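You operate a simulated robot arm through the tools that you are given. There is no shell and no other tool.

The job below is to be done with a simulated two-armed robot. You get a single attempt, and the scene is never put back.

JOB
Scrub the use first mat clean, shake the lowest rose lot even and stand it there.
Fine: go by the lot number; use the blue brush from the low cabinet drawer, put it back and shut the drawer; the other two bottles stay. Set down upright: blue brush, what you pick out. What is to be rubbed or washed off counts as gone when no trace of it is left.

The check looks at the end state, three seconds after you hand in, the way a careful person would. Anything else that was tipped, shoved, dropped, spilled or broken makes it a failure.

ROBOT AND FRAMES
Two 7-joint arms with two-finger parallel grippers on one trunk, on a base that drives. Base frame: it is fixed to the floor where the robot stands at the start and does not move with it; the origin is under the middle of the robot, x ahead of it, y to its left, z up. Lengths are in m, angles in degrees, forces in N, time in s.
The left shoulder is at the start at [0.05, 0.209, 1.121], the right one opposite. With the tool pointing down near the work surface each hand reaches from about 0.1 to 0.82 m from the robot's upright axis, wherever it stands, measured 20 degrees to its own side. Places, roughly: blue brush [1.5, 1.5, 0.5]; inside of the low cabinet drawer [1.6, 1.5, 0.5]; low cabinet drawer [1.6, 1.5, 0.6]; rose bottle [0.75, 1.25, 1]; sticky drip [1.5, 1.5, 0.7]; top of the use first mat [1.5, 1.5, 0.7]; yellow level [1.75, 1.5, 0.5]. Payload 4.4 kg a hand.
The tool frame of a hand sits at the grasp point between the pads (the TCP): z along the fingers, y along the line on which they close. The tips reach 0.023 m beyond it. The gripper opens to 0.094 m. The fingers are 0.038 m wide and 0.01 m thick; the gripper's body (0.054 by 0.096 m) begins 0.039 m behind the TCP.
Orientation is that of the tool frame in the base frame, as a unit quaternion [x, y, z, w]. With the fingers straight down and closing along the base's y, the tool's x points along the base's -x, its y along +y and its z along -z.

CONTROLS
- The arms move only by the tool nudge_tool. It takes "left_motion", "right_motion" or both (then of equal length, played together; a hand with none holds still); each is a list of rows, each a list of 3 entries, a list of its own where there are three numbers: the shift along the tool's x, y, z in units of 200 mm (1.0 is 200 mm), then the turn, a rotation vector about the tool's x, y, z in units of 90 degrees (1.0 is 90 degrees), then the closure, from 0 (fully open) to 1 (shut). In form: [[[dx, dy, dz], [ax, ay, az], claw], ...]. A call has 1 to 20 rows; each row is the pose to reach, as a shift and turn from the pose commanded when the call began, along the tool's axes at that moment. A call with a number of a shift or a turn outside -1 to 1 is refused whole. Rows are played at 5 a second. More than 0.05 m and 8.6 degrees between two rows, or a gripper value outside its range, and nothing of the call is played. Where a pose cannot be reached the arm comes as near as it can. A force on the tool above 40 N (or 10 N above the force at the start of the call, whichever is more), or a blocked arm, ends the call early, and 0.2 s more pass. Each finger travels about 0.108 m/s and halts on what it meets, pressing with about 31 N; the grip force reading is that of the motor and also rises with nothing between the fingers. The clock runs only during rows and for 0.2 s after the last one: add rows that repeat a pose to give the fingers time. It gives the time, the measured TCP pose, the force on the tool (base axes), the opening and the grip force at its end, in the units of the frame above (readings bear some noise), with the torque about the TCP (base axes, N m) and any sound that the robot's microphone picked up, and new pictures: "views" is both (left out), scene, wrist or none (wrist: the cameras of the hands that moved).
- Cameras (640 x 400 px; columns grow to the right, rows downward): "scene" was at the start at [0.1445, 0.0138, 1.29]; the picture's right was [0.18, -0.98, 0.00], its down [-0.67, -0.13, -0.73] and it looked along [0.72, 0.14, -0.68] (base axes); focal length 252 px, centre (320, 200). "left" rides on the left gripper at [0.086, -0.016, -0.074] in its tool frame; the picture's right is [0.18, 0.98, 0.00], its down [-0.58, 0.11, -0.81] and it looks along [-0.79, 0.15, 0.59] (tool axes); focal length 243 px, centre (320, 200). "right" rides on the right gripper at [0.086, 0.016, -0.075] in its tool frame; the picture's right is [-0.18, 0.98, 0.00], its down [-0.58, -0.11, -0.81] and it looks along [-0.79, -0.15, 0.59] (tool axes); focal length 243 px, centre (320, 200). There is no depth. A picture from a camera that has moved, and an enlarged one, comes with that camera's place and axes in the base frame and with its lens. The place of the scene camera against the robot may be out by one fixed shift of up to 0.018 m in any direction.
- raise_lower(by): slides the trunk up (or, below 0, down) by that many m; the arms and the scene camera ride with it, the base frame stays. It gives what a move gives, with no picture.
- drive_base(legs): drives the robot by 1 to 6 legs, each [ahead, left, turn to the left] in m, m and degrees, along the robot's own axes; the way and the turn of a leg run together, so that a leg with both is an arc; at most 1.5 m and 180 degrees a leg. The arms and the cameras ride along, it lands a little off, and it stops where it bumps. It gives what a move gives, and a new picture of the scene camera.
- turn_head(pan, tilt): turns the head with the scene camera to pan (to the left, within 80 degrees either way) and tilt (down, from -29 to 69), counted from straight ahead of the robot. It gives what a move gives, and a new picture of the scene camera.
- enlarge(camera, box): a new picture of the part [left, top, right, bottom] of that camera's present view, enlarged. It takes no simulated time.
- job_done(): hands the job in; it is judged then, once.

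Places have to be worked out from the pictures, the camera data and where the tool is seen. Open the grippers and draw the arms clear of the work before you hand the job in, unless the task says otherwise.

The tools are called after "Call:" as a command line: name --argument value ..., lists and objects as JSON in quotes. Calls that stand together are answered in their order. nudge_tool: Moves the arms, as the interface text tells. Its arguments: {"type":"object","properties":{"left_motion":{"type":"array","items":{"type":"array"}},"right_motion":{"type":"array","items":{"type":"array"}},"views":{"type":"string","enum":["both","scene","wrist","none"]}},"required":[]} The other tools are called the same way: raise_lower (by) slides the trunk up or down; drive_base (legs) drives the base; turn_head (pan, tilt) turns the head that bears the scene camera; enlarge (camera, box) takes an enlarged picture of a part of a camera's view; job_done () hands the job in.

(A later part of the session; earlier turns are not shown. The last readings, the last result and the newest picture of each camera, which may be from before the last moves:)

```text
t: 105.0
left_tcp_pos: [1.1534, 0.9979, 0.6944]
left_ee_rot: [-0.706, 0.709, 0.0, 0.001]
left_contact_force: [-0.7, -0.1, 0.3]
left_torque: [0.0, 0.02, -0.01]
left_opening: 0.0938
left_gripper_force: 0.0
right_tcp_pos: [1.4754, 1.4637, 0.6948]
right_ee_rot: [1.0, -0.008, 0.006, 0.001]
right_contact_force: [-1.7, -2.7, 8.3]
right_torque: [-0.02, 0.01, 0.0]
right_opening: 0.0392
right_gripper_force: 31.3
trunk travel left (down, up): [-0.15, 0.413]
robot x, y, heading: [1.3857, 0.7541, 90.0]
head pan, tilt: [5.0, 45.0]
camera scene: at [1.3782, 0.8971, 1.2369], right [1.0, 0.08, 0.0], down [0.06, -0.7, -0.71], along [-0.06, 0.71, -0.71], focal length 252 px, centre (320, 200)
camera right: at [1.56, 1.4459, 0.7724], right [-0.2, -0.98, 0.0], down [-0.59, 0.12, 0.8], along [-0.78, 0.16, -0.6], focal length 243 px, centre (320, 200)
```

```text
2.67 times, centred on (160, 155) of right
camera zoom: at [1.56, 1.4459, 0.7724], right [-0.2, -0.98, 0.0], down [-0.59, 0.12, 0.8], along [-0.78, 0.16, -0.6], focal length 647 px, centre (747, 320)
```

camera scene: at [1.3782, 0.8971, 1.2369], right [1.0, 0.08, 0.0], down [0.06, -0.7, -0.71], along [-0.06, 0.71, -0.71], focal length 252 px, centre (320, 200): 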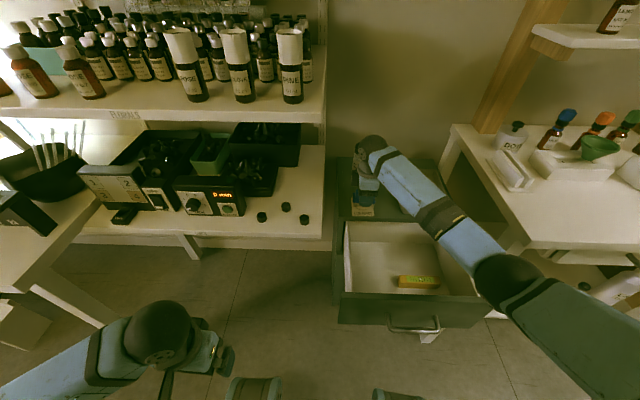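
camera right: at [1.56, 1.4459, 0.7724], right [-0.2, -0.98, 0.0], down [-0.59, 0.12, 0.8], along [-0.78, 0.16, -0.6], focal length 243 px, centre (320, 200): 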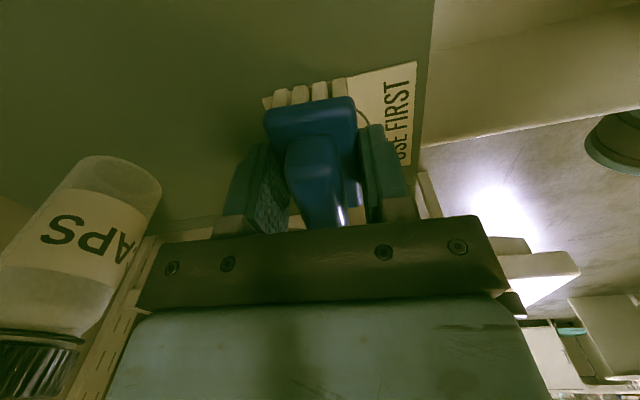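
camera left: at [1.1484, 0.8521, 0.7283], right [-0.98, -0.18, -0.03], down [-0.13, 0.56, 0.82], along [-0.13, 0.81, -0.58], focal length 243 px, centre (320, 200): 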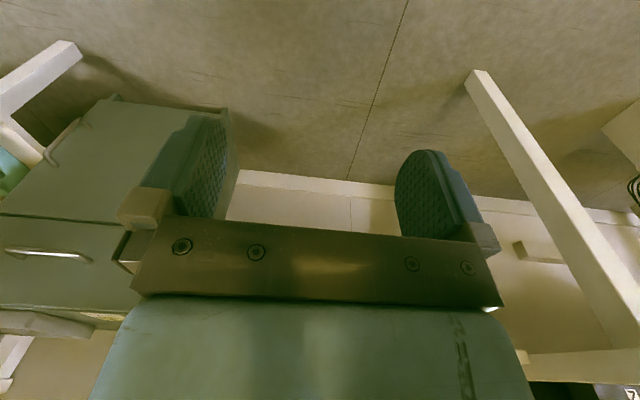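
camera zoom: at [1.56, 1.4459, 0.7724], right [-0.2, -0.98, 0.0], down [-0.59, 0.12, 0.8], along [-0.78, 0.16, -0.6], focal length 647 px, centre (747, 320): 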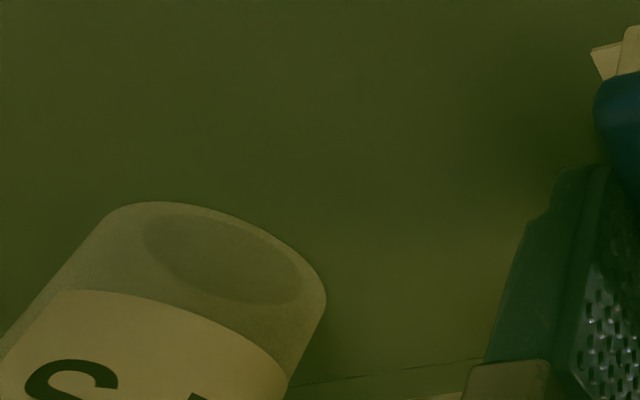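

The front half is clean. I lift the brush in smaller steps and check the back half.

Call:
nudge_tool --right_motion '[[[0, 0, -0.1], [0, 0, 0], 1.0], [[0, 0, -0.3], [0, 0, 0], 1.0], [[0.1, 0.1, -0.4], [0, 0, 0], 1.0], [[0.2, 0.2, -0.5], [0, 0, 0], 1.0], [[0.3, 0.3, -0.55], [0, 0, 0], 1.0], [[0.4, 0.4, -0.55], [0, 0, 0], 1.0], [[0.4, 0.5, -0.55], [0, 0, 0], 1.0], [[0.4, 0.5, -0.55], [0, 0, 0], 1.0]]'

Call:
enlarge --camera "scene" --box '[320, 150, 400, 220]'

Call:
enlarge --camera "right" --box '[100, 50, 340, 200]'

```text
t: 106.8
left_tcp_pos: [1.1548, 0.9979, 0.6952]
left_ee_rot: [-0.705, 0.709, 0.0, 0.001]
left_contact_force: [0.0, 0.5, -0.3]
left_torque: [0.01, -0.01, 0.0]
left_opening: 0.094
left_gripper_force: 0.1
right_tcp_pos: [1.5518, 1.3652, 0.8046]
right_ee_rot: [1.0, -0.008, 0.006, 0.001]
right_contact_force: [-0.5, 0.2, -0.9]
right_torque: [0.0, -0.02, 0.03]
right_opening: 0.039
right_gripper_force: 30.9
trunk travel left (down, up): [-0.15, 0.413]
robot x, y, heading: [1.3889, 0.7546, 89.8]
head pan, tilt: [5.0, 45.0]
camera scene: at [1.3783, 0.8983, 1.2368], right [1.0, 0.08, 0.0], down [0.06, -0.7, -0.71], along [-0.06, 0.7, -0.71], focal length 252 px, centre (320, 200)
camera right: at [1.6358, 1.346, 0.8828], right [-0.2, -0.98, 0.0], down [-0.59, 0.12, 0.8], along [-0.78, 0.16, -0.6], focal length 243 px, centre (320, 200)
```

scene: 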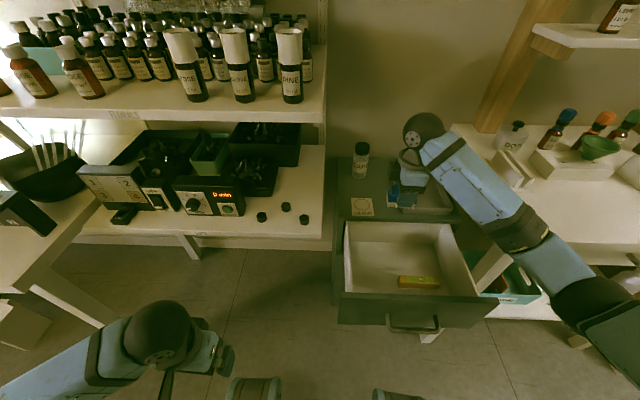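
right: 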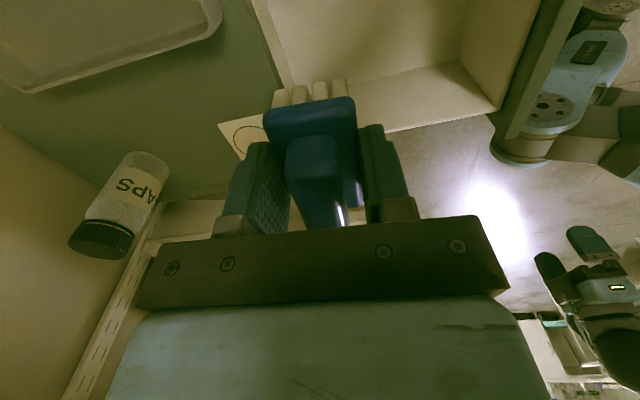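

```text
5.71 times, centred on (360, 185) of scene
camera zoom: at [1.3783, 0.8983, 1.2368], right [1.0, 0.08, 0.0], down [0.06, -0.7, -0.71], along [-0.06, 0.7, -0.71], focal length 1439 px, centre (91, 286)
```

zoom: 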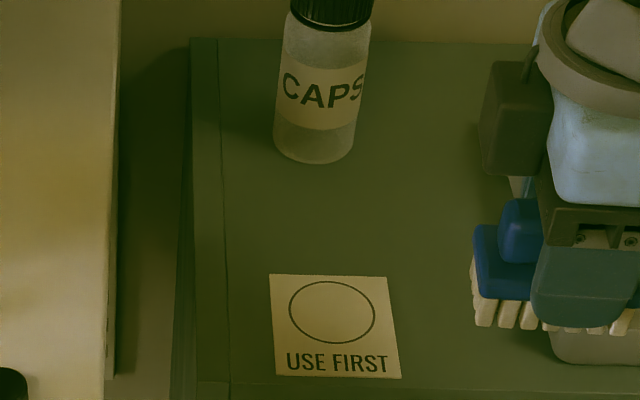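

```text
2.67 times, centred on (220, 125) of right
camera zoom: at [1.6358, 1.346, 0.8828], right [-0.2, -0.98, 0.0], down [-0.59, 0.12, 0.8], along [-0.78, 0.16, -0.6], focal length 647 px, centre (587, 400)
```

zoom: 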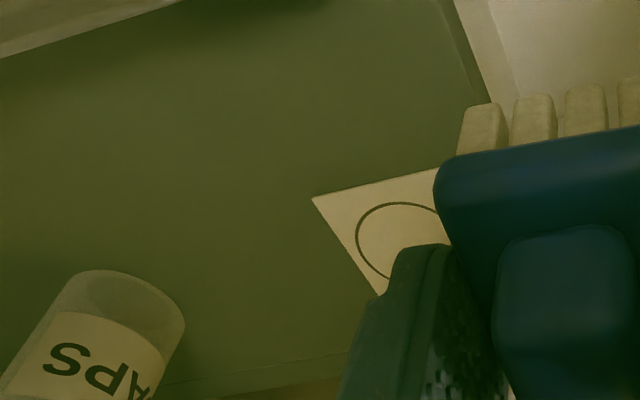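

The mat looks clean with only its printed circle. I enlarge it strongly to look for any remaining traces.

Call:
enlarge --camera "scene" --box '[350, 194, 378, 220]'

```text
15.38 times, centred on (364, 207) of scene
camera zoom: at [1.3783, 0.8983, 1.2368], right [1.0, 0.08, 0.0], down [0.06, -0.7, -0.71], along [-0.06, 0.7, -0.71], focal length 3874 px, centre (-357, 92)
```

zoom: 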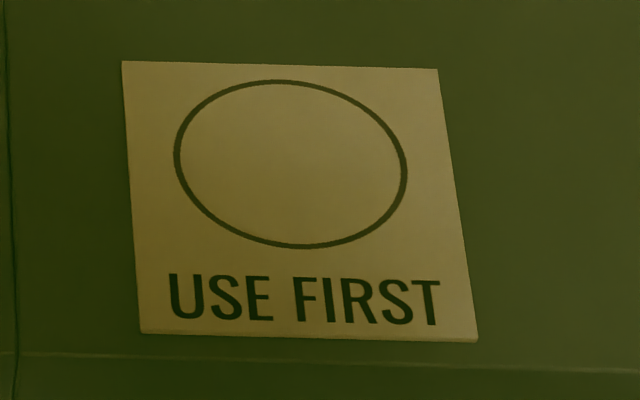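

The mat is clean; its printed circle is centred at about (1.467, 1.463). Now I drive back 14 cm to return the brush into the drawer.

Call:
drive_base --legs '[[-0.14, 0.0, 0]]'

```text
t: 108.1
left_tcp_pos: [1.1533, 0.8602, 0.6964]
left_ee_rot: [-0.705, 0.709, -0.001, 0.001]
left_contact_force: [-0.1, 0.6, 1.1]
left_torque: [0.02, 0.02, 0.01]
left_opening: 0.094
left_gripper_force: 0.1
right_tcp_pos: [1.5514, 1.2256, 0.8061]
right_ee_rot: [1.0, -0.01, 0.006, 0.001]
right_contact_force: [0.2, 0.0, -1.0]
right_torque: [0.02, -0.04, 0.02]
right_opening: 0.039
right_gripper_force: 31.3
trunk travel left (down, up): [-0.15, 0.413]
robot x, y, heading: [1.3902, 0.6135, 89.6]
head pan, tilt: [5.0, 45.0]
camera scene: at [1.3778, 0.7594, 1.2369], right [1.0, 0.08, 0.0], down [0.06, -0.7, -0.71], along [-0.06, 0.71, -0.71], focal length 252 px, centre (320, 200)
```

scene: 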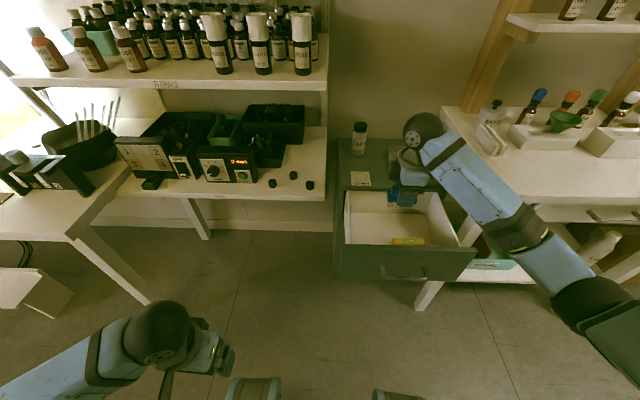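

I move over the brush's old spot and descend towards the drawer.

Call:
nudge_tool --right_motion '[[[-0.05, -0.05, 0.05], [0, 0, 0], 1.0], [[-0.1, -0.1, 0.12], [0, 0, 0], 1.0], [[-0.155, -0.14, 0.25], [0, 0, 0], 1.0], [[-0.16, -0.14, 0.4], [0, 0, 0], 1.0], [[-0.16, -0.14, 0.55], [0, 0, 0], 1.0], [[-0.16, -0.14, 0.7], [0, 0, 0], 1.0], [[-0.16, -0.14, 0.85], [0, 0, 0], 1.0], [[-0.16, -0.14, 0.97], [0, 0, 0], 1.0], [[-0.16, -0.14, 0.97], [0, 0, 0], 1.0]]'

```text
t: 110.1
left_tcp_pos: [1.1532, 0.8602, 0.6966]
left_ee_rot: [-0.706, 0.709, 0.0, 0.0]
left_contact_force: [0.1, 0.5, 0.8]
left_torque: [0.01, -0.01, -0.03]
left_opening: 0.0943
left_gripper_force: 0.0
right_tcp_pos: [1.5235, 1.2529, 0.6119]
right_ee_rot: [1.0, -0.009, 0.006, 0.001]
right_contact_force: [0.3, 0.1, -0.9]
right_torque: [-0.02, -0.03, 0.02]
right_opening: 0.0391
right_gripper_force: 31.1
trunk travel left (down, up): [-0.15, 0.413]
robot x, y, heading: [1.3881, 0.6105, 89.6]
head pan, tilt: [5.0, 45.0]
camera scene: at [1.3779, 0.76, 1.2368], right [1.0, 0.08, 0.0], down [0.06, -0.7, -0.71], along [-0.06, 0.7, -0.71], focal length 252 px, centre (320, 200)
camera right: at [1.6077, 1.2361, 0.6896], right [-0.2, -0.98, 0.0], down [-0.59, 0.12, 0.8], along [-0.78, 0.16, -0.6], focal length 243 px, centre (320, 200)
```

scene: 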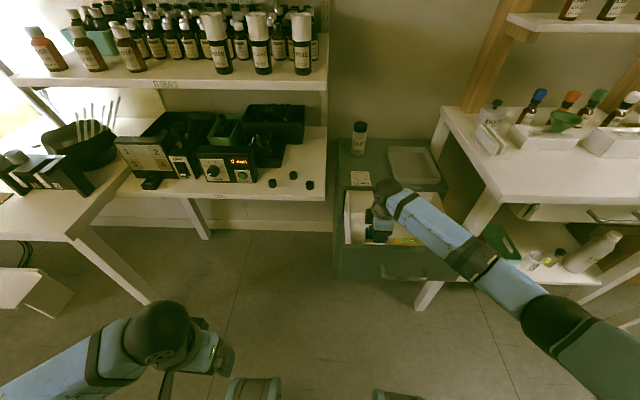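
right: 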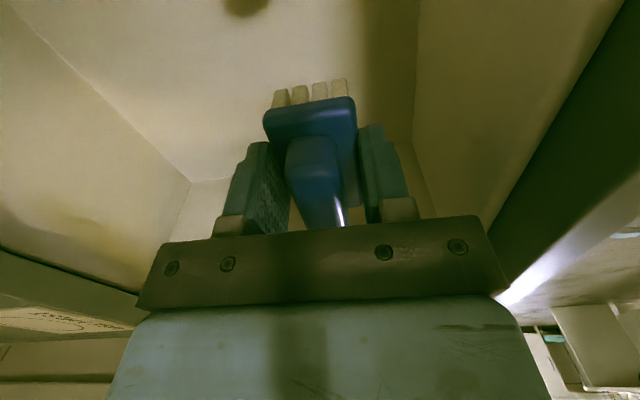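

I descend the last 7 cm gently to touch the drawer floor.

Call:
nudge_tool --right_motion '[[[0, 0, 0.1], [0, 0, 0], 1.0], [[0, 0, 0.2], [0, 0, 0], 1.0], [[0, 0, 0.27], [0, 0, 0], 1.0], [[0, 0, 0.31], [0, 0, 0], 1.0], [[0, 0, 0.33], [0, 0, 0], 1.0], [[0, 0, 0.34], [0, 0, 0], 1.0], [[0, 0, 0.343], [0, 0, 0], 1.0]]' --views "wrist"

```text
t: 111.7
left_tcp_pos: [1.1551, 0.861, 0.6964]
left_ee_rot: [-0.706, 0.708, 0.0, -0.001]
left_contact_force: [0.3, 0.7, -0.3]
left_torque: [0.01, -0.03, 0.03]
left_opening: 0.0941
left_gripper_force: 0.1
right_tcp_pos: [1.5233, 1.2524, 0.5431]
right_ee_rot: [1.0, -0.01, 0.006, 0.001]
right_contact_force: [-0.3, 0.0, -1.4]
right_torque: [-0.02, 0.0, -0.02]
right_opening: 0.0393
right_gripper_force: 31.1
trunk travel left (down, up): [-0.15, 0.413]
robot x, y, heading: [1.3903, 0.6145, 89.7]
head pan, tilt: [5.0, 45.0]
camera right: at [1.6078, 1.2352, 0.62], right [-0.2, -0.98, 0.0], down [-0.59, 0.12, 0.8], along [-0.78, 0.16, -0.6], focal length 243 px, centre (320, 200)
```

right: 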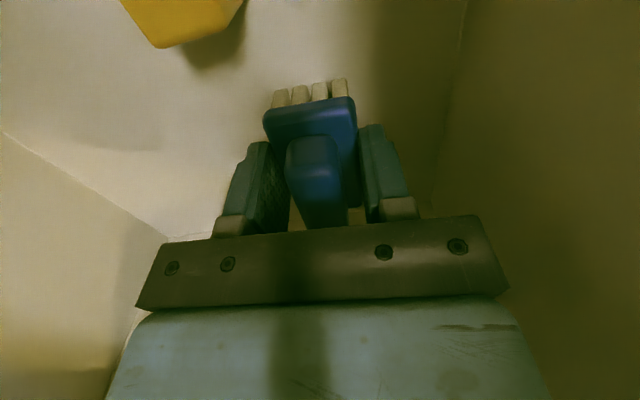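

No floor contact yet (only the brush's weight). I lower by 1 mm steps up to 3 mm more, then release gently and rise.

Call:
nudge_tool --right_motion '[[[0, 0, 0.005], [0, 0, 0], 1.0], [[0, 0, 0.01], [0, 0, 0], 1.0], [[0, 0, 0.012], [0, 0, 0], 1.0], [[0, 0, 0.012], [0, 0, 0], 1.0]]' --views "none"

```text
t: 112.7
left_tcp_pos: [1.1545, 0.8608, 0.6959]
left_ee_rot: [-0.705, 0.709, 0.001, 0.001]
left_contact_force: [-0.6, -0.1, -0.2]
left_torque: [-0.01, 0.04, 0.0]
left_opening: 0.0938
left_gripper_force: 0.0
right_tcp_pos: [1.5236, 1.2545, 0.5427]
right_ee_rot: [1.0, -0.01, 0.006, 0.001]
right_contact_force: [2.7, 0.2, 13.4]
right_torque: [-0.05, -0.24, 0.0]
right_opening: 0.0392
right_gripper_force: 30.4
trunk travel left (down, up): [-0.15, 0.413]
robot x, y, heading: [1.3888, 0.6131, 89.7]
head pan, tilt: [5.0, 45.0]
```

Contact (13 N up). I open the fingers slightly, then rise straight up and check that the brush stays standing.

Call:
nudge_tool --right_motion '[[[0, 0, -0.005], [0, 0, 0], 0.9], [[0, 0, -0.005], [0, 0, 0], 0.5], [[0, 0, -0.005], [0, 0, 0], 0.4], [[0, 0, -0.005], [0, 0, 0], 0.36], [[0, 0, -0.1], [0, 0, 0], 0.36], [[0, 0, -0.25], [0, 0, 0], 0.36], [[0, 0, -0.4], [0, 0, 0], 0.36], [[0, 0, -0.6], [0, 0, 0], 0.36], [[0, 0, -0.8], [0, 0, 0], 0.36], [[0, 0, -1.0], [0, 0, 0], 0.36], [[0, 0, -1.0], [0, 0, 0], 0.36]]'

Call:
enlarge --camera "scene" --box '[320, 170, 480, 290]'

```text
t: 115.1
left_tcp_pos: [1.1535, 0.8596, 0.6954]
left_ee_rot: [-0.705, 0.709, -0.001, 0.0]
left_contact_force: [-0.1, -0.6, -0.9]
left_torque: [0.0, 0.0, -0.01]
left_opening: 0.0945
left_gripper_force: 0.0
right_tcp_pos: [1.5204, 1.254, 0.74]
right_ee_rot: [1.0, -0.009, 0.006, 0.001]
right_contact_force: [0.2, 0.3, -0.9]
right_torque: [-0.04, -0.01, 0.0]
right_opening: 0.06
right_gripper_force: 0.1
trunk travel left (down, up): [-0.15, 0.413]
robot x, y, heading: [1.389, 0.6148, 89.5]
head pan, tilt: [5.0, 45.0]
camera scene: at [1.3779, 0.7599, 1.2368], right [1.0, 0.08, 0.0], down [0.06, -0.7, -0.71], along [-0.06, 0.7, -0.71], focal length 252 px, centre (320, 200)
camera right: at [1.6045, 1.2368, 0.8176], right [-0.2, -0.98, 0.0], down [-0.59, 0.12, 0.8], along [-0.78, 0.16, -0.6], focal length 243 px, centre (320, 200)
```

scene: 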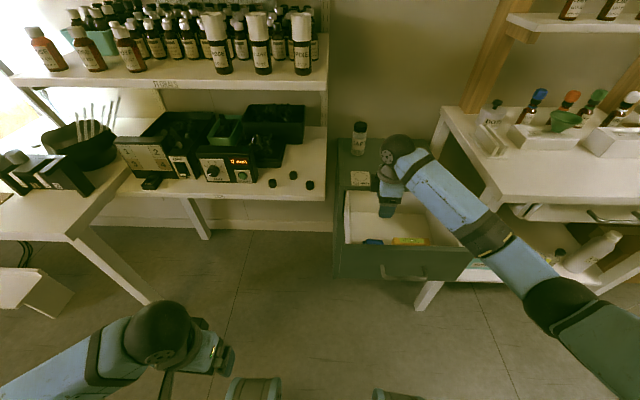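
right: 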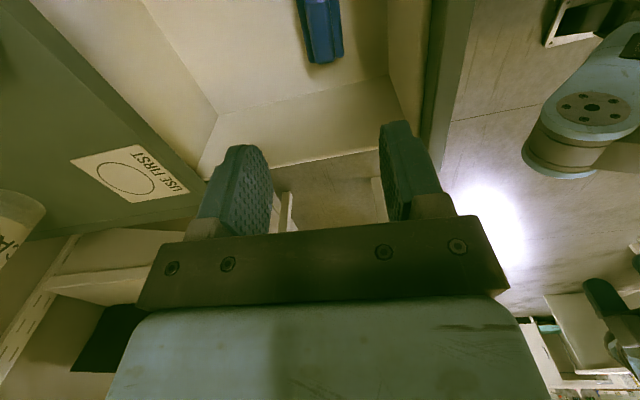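

```text
3.33 times, centred on (400, 230) of scene
camera zoom: at [1.3779, 0.7599, 1.2368], right [1.0, 0.08, 0.0], down [0.06, -0.7, -0.71], along [-0.06, 0.7, -0.71], focal length 839 px, centre (53, 100)
```

zoom: 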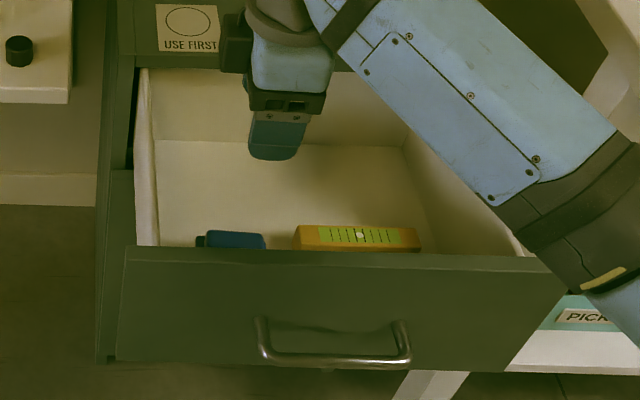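

The brush stands upright in its place. To shut the drawer I bring the hand back in front of it, tilted 45 degrees with closed fingers.

Call:
nudge_tool --right_motion '[[[0.04, 0.12, -0.15], [0.0, 0, 0], 0.6], [[0.08, 0.25, -0.25], [0.07, 0, 0], 0.8], [[0.12, 0.4, -0.25], [0.15, 0, 0], 1.0], [[0.16, 0.55, -0.2], [0.23, 0, 0], 1.0], [[0.2, 0.7, -0.15], [0.31, 0, 0], 1.0], [[0.24, 0.85, -0.1], [0.39, 0, 0], 1.0], [[0.28, 1.0, -0.05], [0.47, 0, 0], 1.0], [[0.325, 1.0, 0.05], [0.5, 0, 0], 1.0], [[0.325, 1.0, 0.1], [0.5, 0, 0], 1.0], [[0.325, 1.0, 0.1], [0.5, 0, 0], 1.0]]'

```text
t: 117.3
left_tcp_pos: [1.1543, 0.8616, 0.6962]
left_ee_rot: [-0.705, 0.709, 0.001, 0.0]
left_contact_force: [-1.1, -1.3, -0.5]
left_torque: [-0.01, -0.03, 0.03]
left_opening: 0.0943
left_gripper_force: 0.0
right_tcp_pos: [1.5847, 1.0527, 0.7226]
right_ee_rot: [0.924, -0.007, 0.01, -0.382]
right_contact_force: [-0.2, 0.7, -0.4]
right_torque: [-0.02, 0.03, -0.02]
right_opening: 0.0
right_gripper_force: 30.4
trunk travel left (down, up): [-0.15, 0.413]
robot x, y, heading: [1.3875, 0.6143, 89.4]
head pan, tilt: [5.0, 45.0]
camera scene: at [1.3778, 0.7599, 1.2368], right [1.0, 0.08, 0.0], down [0.06, -0.7, -0.71], along [-0.06, 0.7, -0.71], focal length 252 px, centre (320, 200)
camera right: at [1.6676, 0.9863, 0.7656], right [-0.19, -0.69, -0.7], down [-0.6, -0.48, 0.64], along [-0.78, 0.54, -0.32], focal length 243 px, centre (320, 200)
```

scene: 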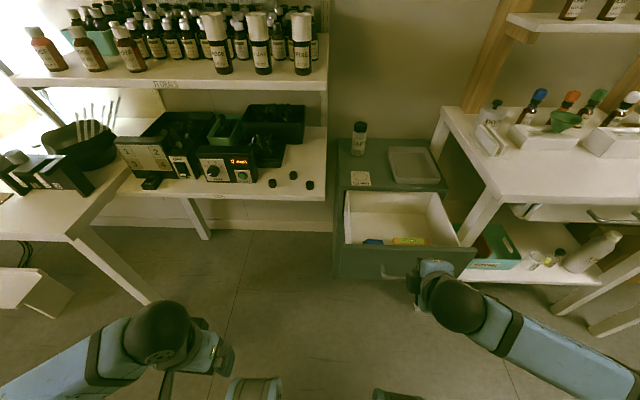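
right: 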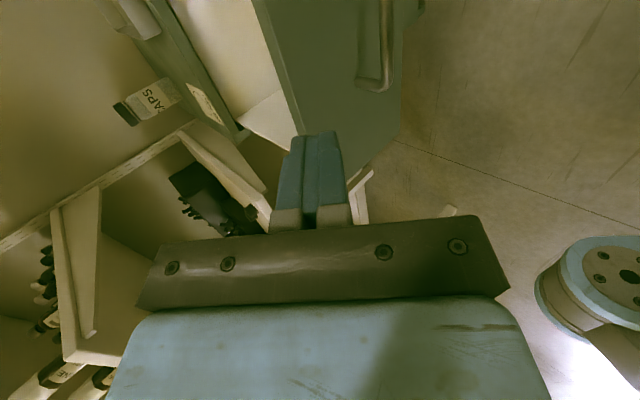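

I bring the closed fingertips to the drawer face just above the bar.

Call:
nudge_tool --right_motion '[[[0, 0.03, 0.12], [0, 0, 0], 1.0], [[0, 0.06, 0.25], [0, 0, 0], 1.0], [[0, 0.09, 0.4], [0, 0, 0], 1.0], [[0, 0.116, 0.55], [0, 0, 0], 1.0], [[0, 0.116, 0.59], [0, 0, 0], 1.0], [[0, 0.116, 0.59], [0, 0, 0], 1.0]]'

Call:
enlarge --camera "scene" --box '[320, 190, 480, 290]'

```text
t: 118.7
left_tcp_pos: [1.1534, 0.8608, 0.6968]
left_ee_rot: [-0.706, 0.709, 0.001, 0.0]
left_contact_force: [0.3, 0.4, 0.3]
left_torque: [0.04, 0.01, 0.02]
left_opening: 0.094
left_gripper_force: 0.1
right_tcp_pos: [1.5859, 1.1206, 0.6216]
right_ee_rot: [0.924, -0.007, 0.009, -0.381]
right_contact_force: [0.2, 0.3, -0.1]
right_torque: [0.0, -0.02, 0.02]
right_opening: 0.0001
right_gripper_force: 31.1
trunk travel left (down, up): [-0.15, 0.413]
robot x, y, heading: [1.3884, 0.6118, 89.7]
head pan, tilt: [5.0, 45.0]
camera scene: at [1.3778, 0.7599, 1.2368], right [1.0, 0.08, 0.0], down [0.06, -0.7, -0.71], along [-0.06, 0.7, -0.71], focal length 252 px, centre (320, 200)
camera right: at [1.67, 1.0542, 0.6654], right [-0.19, -0.69, -0.7], down [-0.6, -0.48, 0.64], along [-0.78, 0.54, -0.32], focal length 243 px, centre (320, 200)
```

scene: 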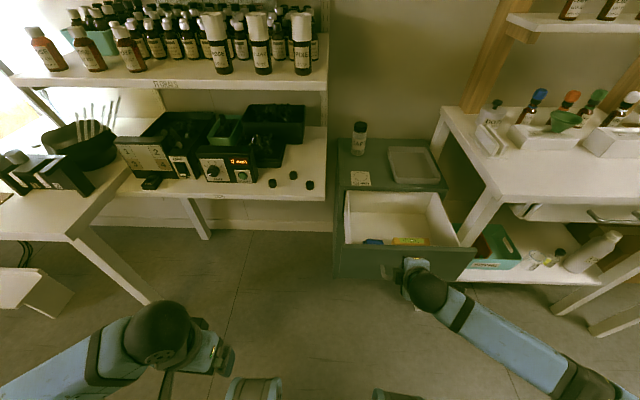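
right: 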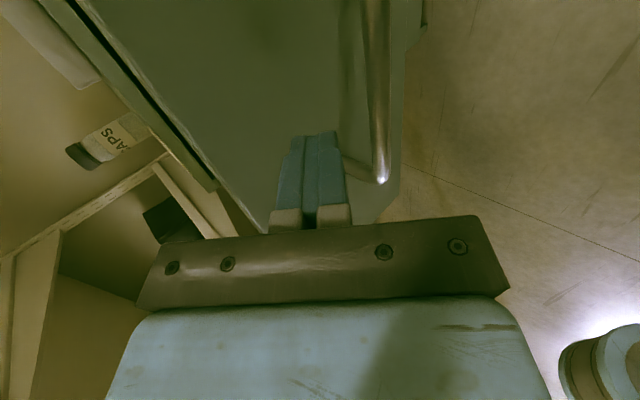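

```text
4.00 times, centred on (400, 240) of scene
camera zoom: at [1.3778, 0.7599, 1.2368], right [1.0, 0.08, 0.0], down [0.06, -0.7, -0.71], along [-0.06, 0.7, -0.71], focal length 1007 px, centre (0, 40)
```

zoom: 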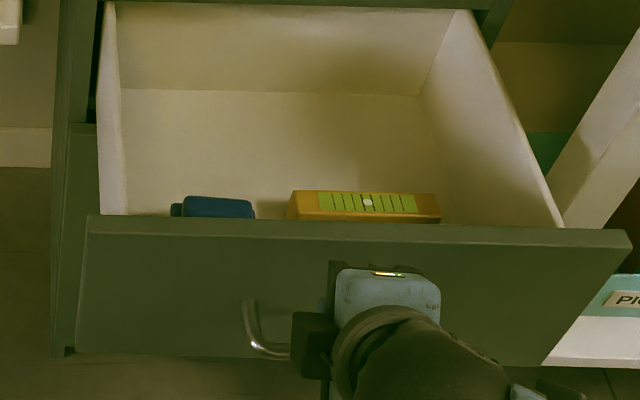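

The closed fingers are above the bar against the face. I push the drawer shut slowly.

Call:
nudge_tool --right_motion '[[[0, -0.03, 0.03], [0, 0, 0], 1.0], [[-0.003, -0.06, 0.06], [0, 0, 0], 1.0], [[-0.006, -0.1, 0.1], [0, 0, 0], 1.0], [[-0.009, -0.15, 0.15], [0, 0, 0], 1.0], [[-0.012, -0.2, 0.2], [0, 0, 0], 1.0], [[-0.015, -0.25, 0.25], [0, 0, 0], 1.0], [[-0.018, -0.3, 0.3], [0, 0, 0], 1.0], [[-0.021, -0.35, 0.35], [0, 0, 0], 1.0], [[-0.024, -0.4, 0.4], [0, 0, 0], 1.0], [[-0.027, -0.45, 0.45], [0, 0, 0], 1.0], [[-0.03, -0.5, 0.5], [0, 0, 0], 1.0], [[-0.033, -0.55, 0.55], [0, 0, 0], 1.0], [[-0.036, -0.6, 0.6], [0, 0, 0], 1.0], [[-0.039, -0.65, 0.65], [0, 0, 0], 1.0], [[-0.042, -0.7, 0.7], [0, 0, 0], 1.0], [[-0.044, -0.75, 0.75], [0, 0, 0], 1.0], [[-0.046, -0.78, 0.78], [0, 0, 0], 1.0], [[-0.048, -0.81, 0.81], [0, 0, 0], 1.0]]'

```text
t: 122.5
left_tcp_pos: [1.1539, 0.8603, 0.6957]
left_ee_rot: [-0.705, 0.709, 0.0, 0.0]
left_contact_force: [-0.8, -0.2, 0.3]
left_torque: [-0.01, 0.01, 0.0]
left_opening: 0.0941
left_gripper_force: 0.1
right_tcp_pos: [1.5801, 1.3484, 0.6217]
right_ee_rot: [0.924, -0.006, 0.009, -0.381]
right_contact_force: [0.1, -0.1, -0.1]
right_torque: [0.05, 0.02, -0.02]
right_opening: 0.0
right_gripper_force: 30.8
trunk travel left (down, up): [-0.15, 0.413]
robot x, y, heading: [1.3905, 0.6151, 89.7]
head pan, tilt: [5.0, 45.0]
camera scene: at [1.3778, 0.76, 1.2368], right [1.0, 0.08, 0.0], down [0.06, -0.7, -0.71], along [-0.06, 0.7, -0.71], focal length 252 px, centre (320, 200)
camera right: at [1.6638, 1.2829, 0.6649], right [-0.19, -0.69, -0.7], down [-0.6, -0.48, 0.64], along [-0.78, 0.54, -0.32], focal length 243 px, centre (320, 200)
```

scene: 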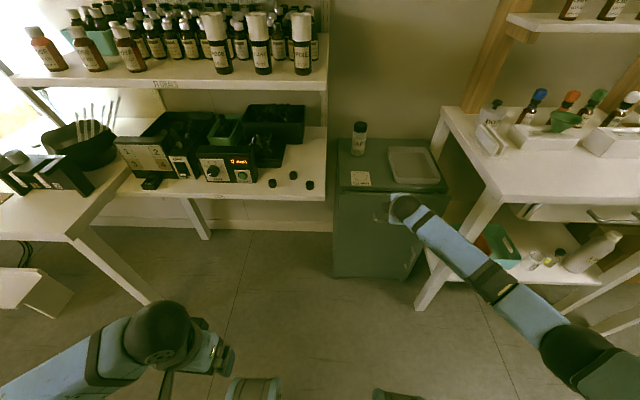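
right: 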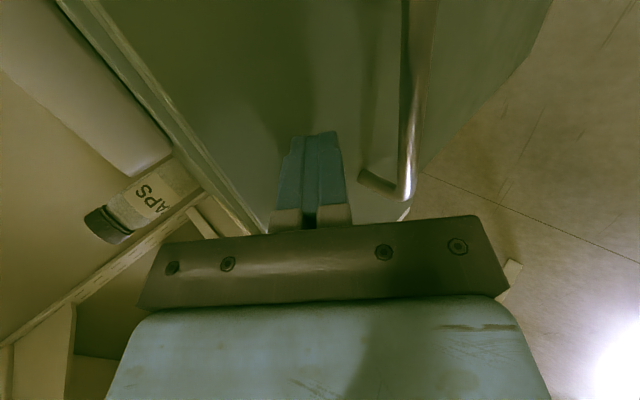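

The drawer looks nearly shut. I push on carefully for the last 2–3 cm until it resists.

Call:
nudge_tool --right_motion '[[[0, -0.02, 0.02], [0, 0, 0], 1.0], [[0, -0.035, 0.035], [0, 0, 0], 1.0], [[0, -0.05, 0.05], [0, 0, 0], 1.0], [[0, -0.06, 0.06], [0, 0, 0], 1.0], [[0, -0.07, 0.07], [0, 0, 0], 1.0], [[0, -0.08, 0.08], [0, 0, 0], 1.0], [[0, -0.09, 0.09], [0, 0, 0], 1.0]]'

Call:
enlarge --camera "scene" --box '[320, 120, 480, 240]'

```text
t: 124.3
left_tcp_pos: [1.1538, 0.858, 0.6964]
left_ee_rot: [-0.705, 0.709, 0.0, 0.0]
left_contact_force: [-0.6, 0.6, 0.9]
left_torque: [0.01, 0.01, 0.03]
left_opening: 0.0941
left_gripper_force: 0.0
right_tcp_pos: [1.5796, 1.3706, 0.6207]
right_ee_rot: [0.925, -0.006, 0.009, -0.38]
right_contact_force: [2.3, -15.3, 9.8]
right_torque: [0.05, 0.16, 0.18]
right_opening: 0.0
right_gripper_force: 31.2
trunk travel left (down, up): [-0.15, 0.413]
robot x, y, heading: [1.3871, 0.6154, 89.2]
head pan, tilt: [5.0, 45.0]
stopped in row 7 (right hand): the force on the tool passed its limit at 42 N (the readings are from after the stop); the commanded pose is now the measured one
camera scene: at [1.378, 0.7571, 1.2373], right [1.0, 0.08, 0.0], down [0.06, -0.7, -0.71], along [-0.06, 0.71, -0.71], focal length 252 px, centre (320, 200)
camera right: at [1.6635, 1.3039, 0.6649], right [-0.19, -0.7, -0.69], down [-0.6, -0.48, 0.64], along [-0.78, 0.54, -0.33], focal length 243 px, centre (320, 200)
```

scene: 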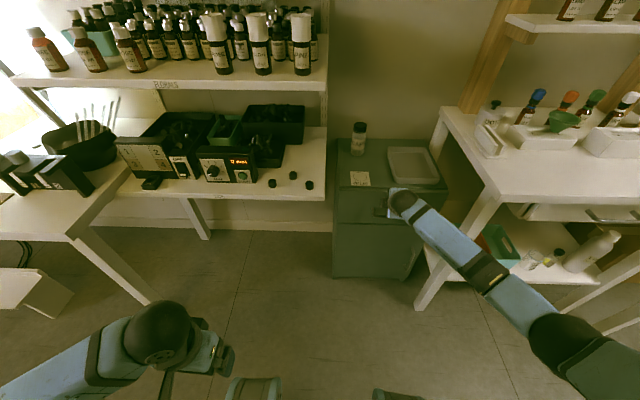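
right: 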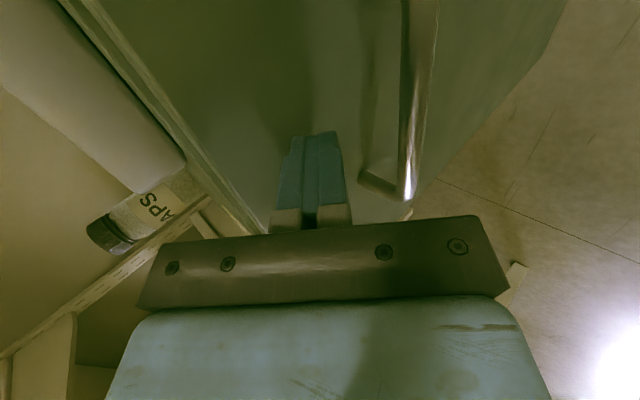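

```text
3.33 times, centred on (400, 180) of scene
camera zoom: at [1.378, 0.7571, 1.2373], right [1.0, 0.08, 0.0], down [0.06, -0.7, -0.71], along [-0.06, 0.71, -0.71], focal length 839 px, centre (53, 267)
```

zoom: 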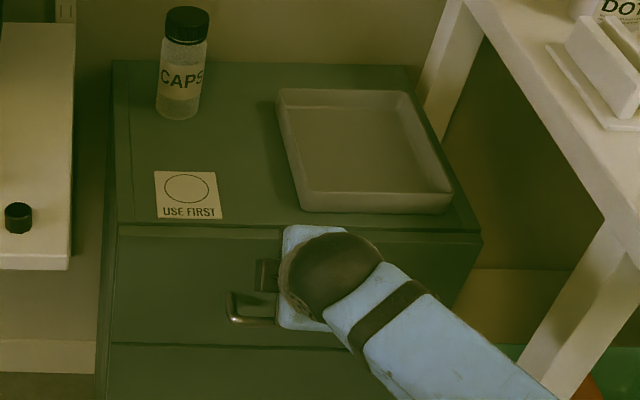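

The drawer is shut against its stop (42 N). I retreat the right hand and fold it back to the finger-down pose, clear of everything.

Call:
nudge_tool --right_motion '[[[0, 0.1, -0.1], [0, 0, 0], 1.0], [[0, 0.2, -0.2], [0, 0, 0], 1.0], [[0, 0.28, -0.3], [0, 0, 0], 0.8], [[-0.02, 0.3, -0.4], [-0.0301, 0.0301, 0.0725], 0.5], [[-0.03, 0.33, -0.5], [-0.0602, 0.0602, 0.1451], 0.5], [[-0.04, 0.35, -0.6], [-0.0902, 0.0902, 0.2176], 0.5], [[-0.05, 0.38, -0.68], [-0.1203, 0.1203, 0.2902], 0.5], [[-0.06, 0.4, -0.74], [-0.1504, 0.1504, 0.3627], 0.5], [[-0.08, 0.42, -0.8], [-0.1805, 0.1805, 0.4352], 0.5], [[-0.1, 0.44, -0.84], [-0.2105, 0.2105, 0.5078], 0.5], [[-0.11, 0.46, -0.87], [-0.2406, 0.2406, 0.5803], 0.5], [[-0.12, 0.48, -0.89], [-0.2707, 0.2707, 0.6528], 0.5], [[-0.13, 0.49, -0.9], [-0.3008, 0.3008, 0.7254], 0.5], [[-0.14, 0.5, -0.91], [-0.3308, 0.3308, 0.7979], 0.5], [[-0.15, 0.5, -0.92], [-0.3609, 0.3609, 0.8705], 0.5], [[-0.15, 0.5, -0.92], [-0.391, 0.391, 0.943], 0.5], [[-0.15, 0.5, -0.92], [-0.391, 0.391, 0.943], 0.5]]' --views "scene"

Call:
enlarge --camera "scene" --box '[320, 120, 480, 240]'

```text
t: 127.7
left_tcp_pos: [1.1501, 0.8566, 0.6999]
left_ee_rot: [-0.705, 0.709, 0.0, 0.007]
left_contact_force: [-0.5, -0.3, 0.4]
left_torque: [0.0, -0.01, 0.01]
left_opening: 0.0942
left_gripper_force: 0.2
right_tcp_pos: [1.7085, 1.1752, 0.6859]
right_ee_rot: [-0.662, 0.731, -0.109, 0.121]
right_contact_force: [0.0, 0.2, -0.5]
right_torque: [-0.01, 0.0, 0.02]
right_opening: 0.0472
right_gripper_force: 0.0
trunk travel left (down, up): [-0.15, 0.413]
robot x, y, heading: [1.3872, 0.6084, 89.6]
head pan, tilt: [5.0, 45.0]
stopped in row 17 (right hand): the arm was blocked; the commanded pose is now the measured one
camera scene: at [1.3669, 0.7495, 1.2419], right [1.0, 0.08, 0.01], down [0.06, -0.7, -0.71], along [-0.05, 0.71, -0.7], focal length 252 px, centre (320, 200)
```

scene: 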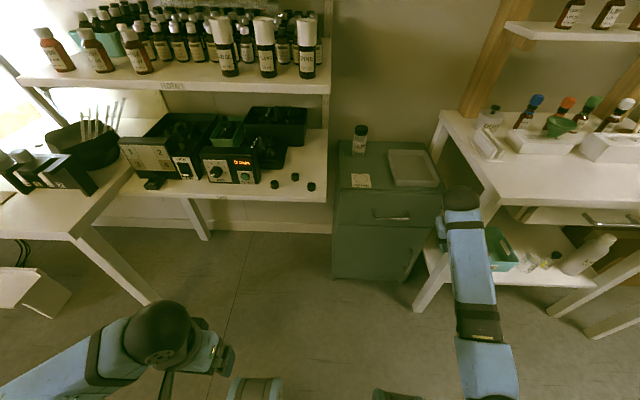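

```text
3.33 times, centred on (400, 180) of scene
camera zoom: at [1.3669, 0.7495, 1.2419], right [1.0, 0.08, 0.01], down [0.06, -0.7, -0.71], along [-0.05, 0.71, -0.7], focal length 839 px, centre (53, 267)
```

zoom: 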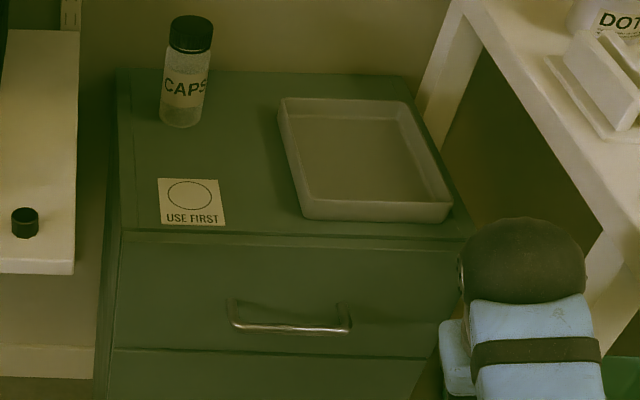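

The drawer is shut, but the right arm got blocked by its own base again and swung to the right near the table. I first back the base off straight, then raise the trunk to free the elbow.

Call:
drive_base --legs '[[-0.25, 0.0, 0]]'

Call:
raise_lower --by 0.2

Call:
turn_head --pan -20 --tilt 45

```text
t: 129.5
left_tcp_pos: [1.1476, 0.6059, 0.6998]
left_ee_rot: [-0.705, 0.709, 0.0, 0.007]
left_contact_force: [0.2, -0.6, 0.1]
left_torque: [0.0, -0.02, 0.01]
left_opening: 0.0941
left_gripper_force: 0.2
right_tcp_pos: [1.7082, 0.9259, 0.6848]
right_ee_rot: [-0.663, 0.73, -0.108, 0.122]
right_contact_force: [0.1, -0.3, -0.1]
right_torque: [-0.01, 0.0, 0.01]
right_opening: 0.0469
right_gripper_force: 0.1
trunk travel left (down, up): [-0.15, 0.413]
robot x, y, heading: [1.3841, 0.3652, 89.8]
head pan, tilt: [5.0, 45.0]
camera scene: at [1.3653, 0.4994, 1.2418], right [1.0, 0.08, 0.01], down [0.06, -0.7, -0.71], along [-0.05, 0.71, -0.7], focal length 252 px, centre (320, 200)
```

scene: 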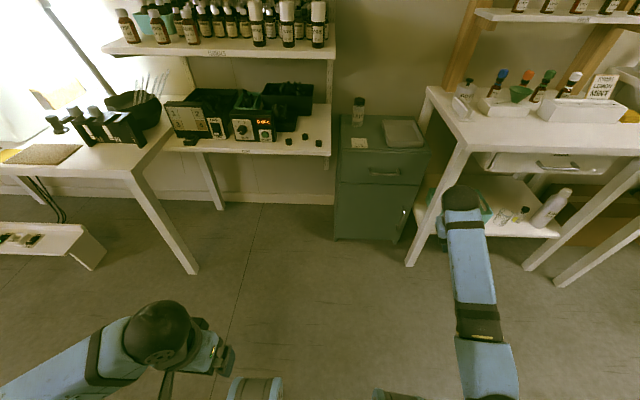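

```text
t: 131.7
left_tcp_pos: [1.1509, 0.6105, 0.895]
left_ee_rot: [-0.704, 0.71, 0.001, 0.0]
left_contact_force: [0.3, -0.3, 0.2]
left_torque: [-0.01, 0.01, 0.0]
left_opening: 0.094
left_gripper_force: 0.1
right_tcp_pos: [1.7111, 0.9301, 0.8704]
right_ee_rot: [-0.663, 0.732, -0.109, 0.115]
right_contact_force: [-0.7, 0.1, -0.5]
right_torque: [-0.02, -0.01, 0.01]
right_opening: 0.047
right_gripper_force: 0.0
trunk travel left (down, up): [-0.35, 0.213]
robot x, y, heading: [1.3844, 0.3633, 89.5]
head pan, tilt: [5.0, 45.0]
```

```text
t: 132.6
left_tcp_pos: [1.1521, 0.6098, 0.8959]
left_ee_rot: [-0.705, 0.709, 0.001, 0.0]
left_contact_force: [0.5, -0.5, -0.8]
left_torque: [0.0, 0.02, 0.03]
left_opening: 0.0937
left_gripper_force: 0.3
right_tcp_pos: [1.7107, 0.9303, 0.8711]
right_ee_rot: [-0.663, 0.732, -0.109, 0.115]
right_contact_force: [0.6, 0.5, -0.4]
right_torque: [0.01, 0.04, 0.03]
right_opening: 0.047
right_gripper_force: 0.0
trunk travel left (down, up): [-0.35, 0.213]
robot x, y, heading: [1.3883, 0.3628, 89.5]
head pan, tilt: [-20.0, 45.0]
camera scene: at [1.4106, 0.5047, 1.4368], right [0.94, -0.35, 0.0], down [-0.25, -0.66, -0.71], along [0.25, 0.66, -0.71], focal length 252 px, centre (320, 200)
```

scene: 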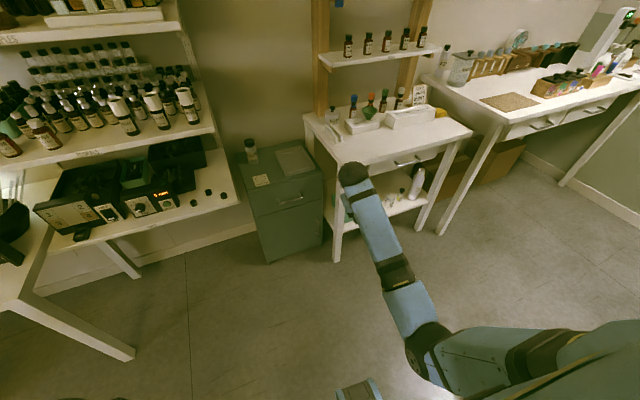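

The robot is level and the arm free. I bring the right hand back to a compact finger-down pose near the body.

Call:
nudge_tool --right_motion '[[[0.13, 0.045, -0.06], [-0.034, 0, -0.01], 0.5], [[0.26, 0.09, -0.12], [-0.068, 0, -0.02], 0.5], [[0.39, 0.14, -0.18], [-0.102, 0, -0.03], 0.5], [[0.52, 0.18, -0.25], [-0.136, 0, -0.04], 0.5], [[0.65, 0.23, -0.31], [-0.17, 0, -0.05], 0.5], [[0.78, 0.275, -0.37], [-0.204, 0.006, -0.06], 0.5], [[0.78, 0.275, -0.37], [-0.204, 0.006, -0.06], 0.5]]' --views "scene"

```text
t: 133.5
left_tcp_pos: [1.1516, 0.6092, 0.8959]
left_ee_rot: [-0.705, 0.709, 0.0, 0.0]
left_contact_force: [-0.2, 0.2, -0.6]
left_torque: [-0.03, -0.03, -0.01]
left_opening: 0.0942
left_gripper_force: 0.0
right_tcp_pos: [1.7521, 0.8644, 0.9308]
right_ee_rot: [-0.665, 0.727, -0.097, 0.141]
right_contact_force: [-0.5, -0.3, 0.0]
right_torque: [0.03, 0.0, 0.01]
right_opening: 0.047
right_gripper_force: 0.0
trunk travel left (down, up): [-0.35, 0.213]
robot x, y, heading: [1.3867, 0.3633, 89.7]
head pan, tilt: [-20.0, 45.0]
stopped in row 4 (right hand): the arm was blocked; the commanded pose is now the measured one
camera scene: at [1.4102, 0.5045, 1.4369], right [0.94, -0.35, 0.0], down [-0.25, -0.66, -0.71], along [0.25, 0.66, -0.71], focal length 252 px, centre (320, 200)
```

scene: 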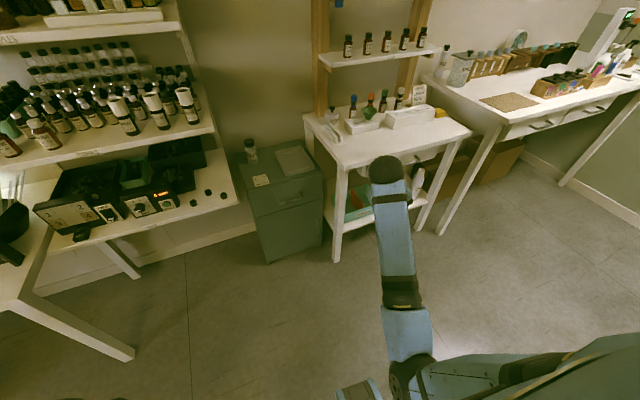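

The elbow is tucked inward against the body. I swing it out by moving the hand left and forward while rolling it the other way.

Call:
nudge_tool --right_motion '[[[-0.02, 0.08, -0.03], [-0.015, -0.01, -0.08], 0.5], [[-0.04, 0.16, -0.05], [-0.03, -0.02, -0.16], 0.5], [[-0.05, 0.24, -0.08], [-0.047, -0.032, -0.24], 0.5], [[-0.07, 0.32, -0.1], [-0.063, -0.043, -0.32], 0.5], [[-0.09, 0.4, -0.13], [-0.079, -0.054, -0.4], 0.5], [[-0.11, 0.48, -0.16], [-0.095, -0.065, -0.485], 0.5], [[-0.13, 0.56, -0.18], [-0.11, -0.075, -0.565], 0.5], [[-0.15, 0.64, -0.21], [-0.127, -0.087, -0.65], 0.5], [[-0.17, 0.72, -0.24], [-0.143, -0.098, -0.73], 0.5], [[-0.18, 0.8, -0.26], [-0.158, -0.108, -0.81], 0.5], [[-0.2, 0.88, -0.29], [-0.174, -0.119, -0.89], 0.5], [[-0.22, 0.97, -0.32], [-0.19, -0.13, -0.97], 0.5], [[-0.22, 0.97, -0.32], [-0.19, -0.13, -0.97], 0.5]]' --views "scene"

```text
t: 135.2
left_tcp_pos: [1.1505, 0.6091, 0.8963]
left_ee_rot: [-0.705, 0.71, 0.0, 0.0]
left_contact_force: [0.1, -0.8, -0.1]
left_torque: [-0.02, 0.0, 0.02]
left_opening: 0.0938
left_gripper_force: 0.2
right_tcp_pos: [1.6989, 0.9008, 0.9282]
right_ee_rot: [0.926, -0.349, 0.114, -0.087]
right_contact_force: [0.6, 0.7, 0.7]
right_torque: [0.03, -0.03, 0.0]
right_opening: 0.0468
right_gripper_force: 0.0
trunk travel left (down, up): [-0.35, 0.213]
robot x, y, heading: [1.3865, 0.363, 89.7]
head pan, tilt: [-20.0, 45.0]
stopped in row 8 (right hand): the arm was blocked; the commanded pose is now the measured one
camera scene: at [1.4109, 0.5049, 1.4368], right [0.94, -0.35, 0.0], down [-0.25, -0.66, -0.71], along [0.25, 0.66, -0.71], focal length 252 px, centre (320, 200)
```

scene: 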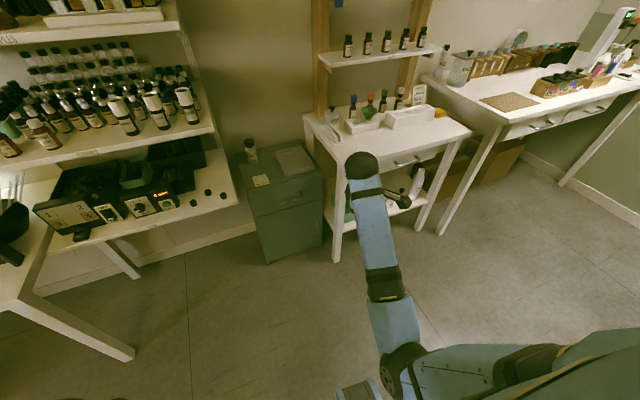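

I look at the elbow from above to understand what it presses on.

Call:
turn_head --pan -60 --tilt 60

```text
t: 136.3
left_tcp_pos: [1.1505, 0.6099, 0.8954]
left_ee_rot: [-0.705, 0.709, 0.001, 0.0]
left_contact_force: [0.0, -0.1, 0.1]
left_torque: [-0.01, 0.01, 0.01]
left_opening: 0.0938
left_gripper_force: 0.0
right_tcp_pos: [1.6982, 0.9008, 0.9262]
right_ee_rot: [0.926, -0.349, 0.113, -0.087]
right_contact_force: [0.7, -1.4, -1.0]
right_torque: [0.01, 0.0, -0.04]
right_opening: 0.047
right_gripper_force: 0.1
trunk travel left (down, up): [-0.35, 0.213]
robot x, y, heading: [1.3845, 0.3626, 89.4]
head pan, tilt: [-60.0, 60.0]
camera scene: at [1.4405, 0.4615, 1.4174], right [0.49, -0.87, 0.0], down [-0.75, -0.43, -0.5], along [0.43, 0.25, -0.87], focal length 252 px, centre (320, 200)
```

scene: 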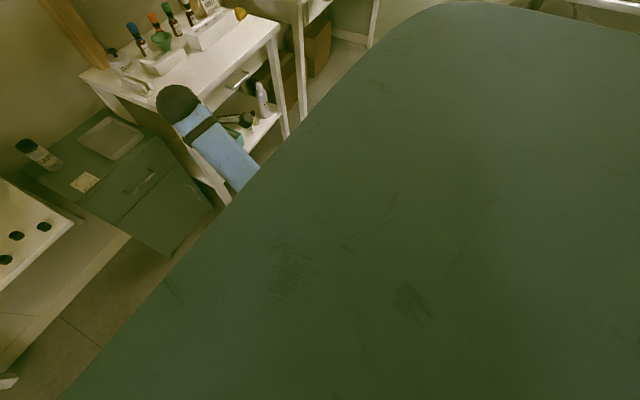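

I extend the hand forward and a bit left to draw the elbow away from the body.

Call:
nudge_tool --right_motion '[[[-0.13, -0.07, 0], [0, 0, 0], 0.5], [[-0.26, -0.14, -0.01], [0, 0, 0], 0.5], [[-0.39, -0.21, -0.01], [0, 0, 0], 0.5], [[-0.52, -0.27, -0.02], [0, 0, 0], 0.5], [[-0.65, -0.33, -0.02], [0, 0, 0], 0.5], [[-0.78, -0.38, -0.03], [0, 0, 0], 0.5], [[-0.89, -0.415, -0.035], [0, 0, 0], 0.5], [[-0.89, -0.415, -0.035], [0, 0, 0], 0.5]]' --views "none"

Call:
turn_head --pan -25 --tilt 50

```text
t: 138.1
left_tcp_pos: [1.1521, 0.61, 0.8955]
left_ee_rot: [-0.705, 0.709, 0.0, -0.001]
left_contact_force: [0.2, 0.9, 0.5]
left_torque: [0.04, 0.0, 0.02]
left_opening: 0.094
left_gripper_force: 0.0
right_tcp_pos: [1.6189, 1.0811, 0.9275]
right_ee_rot: [0.927, -0.348, 0.112, -0.087]
right_contact_force: [0.0, -0.2, 0.6]
right_torque: [0.01, 0.02, 0.02]
right_opening: 0.047
right_gripper_force: 0.0
trunk travel left (down, up): [-0.35, 0.213]
robot x, y, heading: [1.3895, 0.3626, 89.6]
head pan, tilt: [-60.0, 60.0]
```

```text
t: 139.1
left_tcp_pos: [1.1516, 0.6118, 0.8951]
left_ee_rot: [-0.705, 0.71, 0.0, -0.001]
left_contact_force: [-0.3, 0.0, -0.1]
left_torque: [-0.02, -0.04, 0.02]
left_opening: 0.0939
left_gripper_force: 0.0
right_tcp_pos: [1.6182, 1.0814, 0.9272]
right_ee_rot: [0.926, -0.349, 0.113, -0.087]
right_contact_force: [0.4, -0.1, -0.2]
right_torque: [-0.01, -0.01, -0.02]
right_opening: 0.047
right_gripper_force: 0.2
trunk travel left (down, up): [-0.35, 0.213]
robot x, y, heading: [1.3841, 0.3615, 89.9]
head pan, tilt: [-25.0, 50.0]
camera scene: at [1.4156, 0.498, 1.4299], right [0.9, -0.43, 0.0], down [-0.33, -0.69, -0.64], along [0.28, 0.58, -0.77], focal length 252 px, centre (320, 200)
```

scene: 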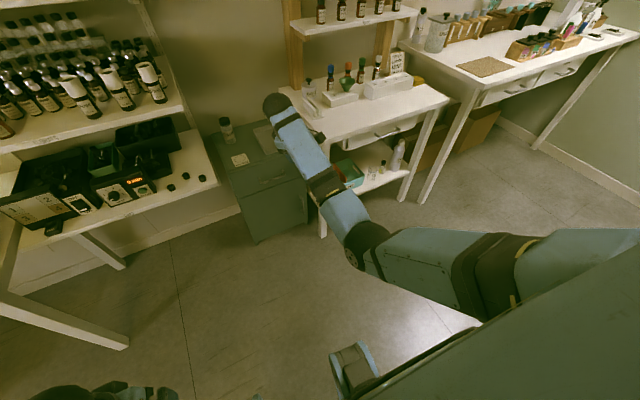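

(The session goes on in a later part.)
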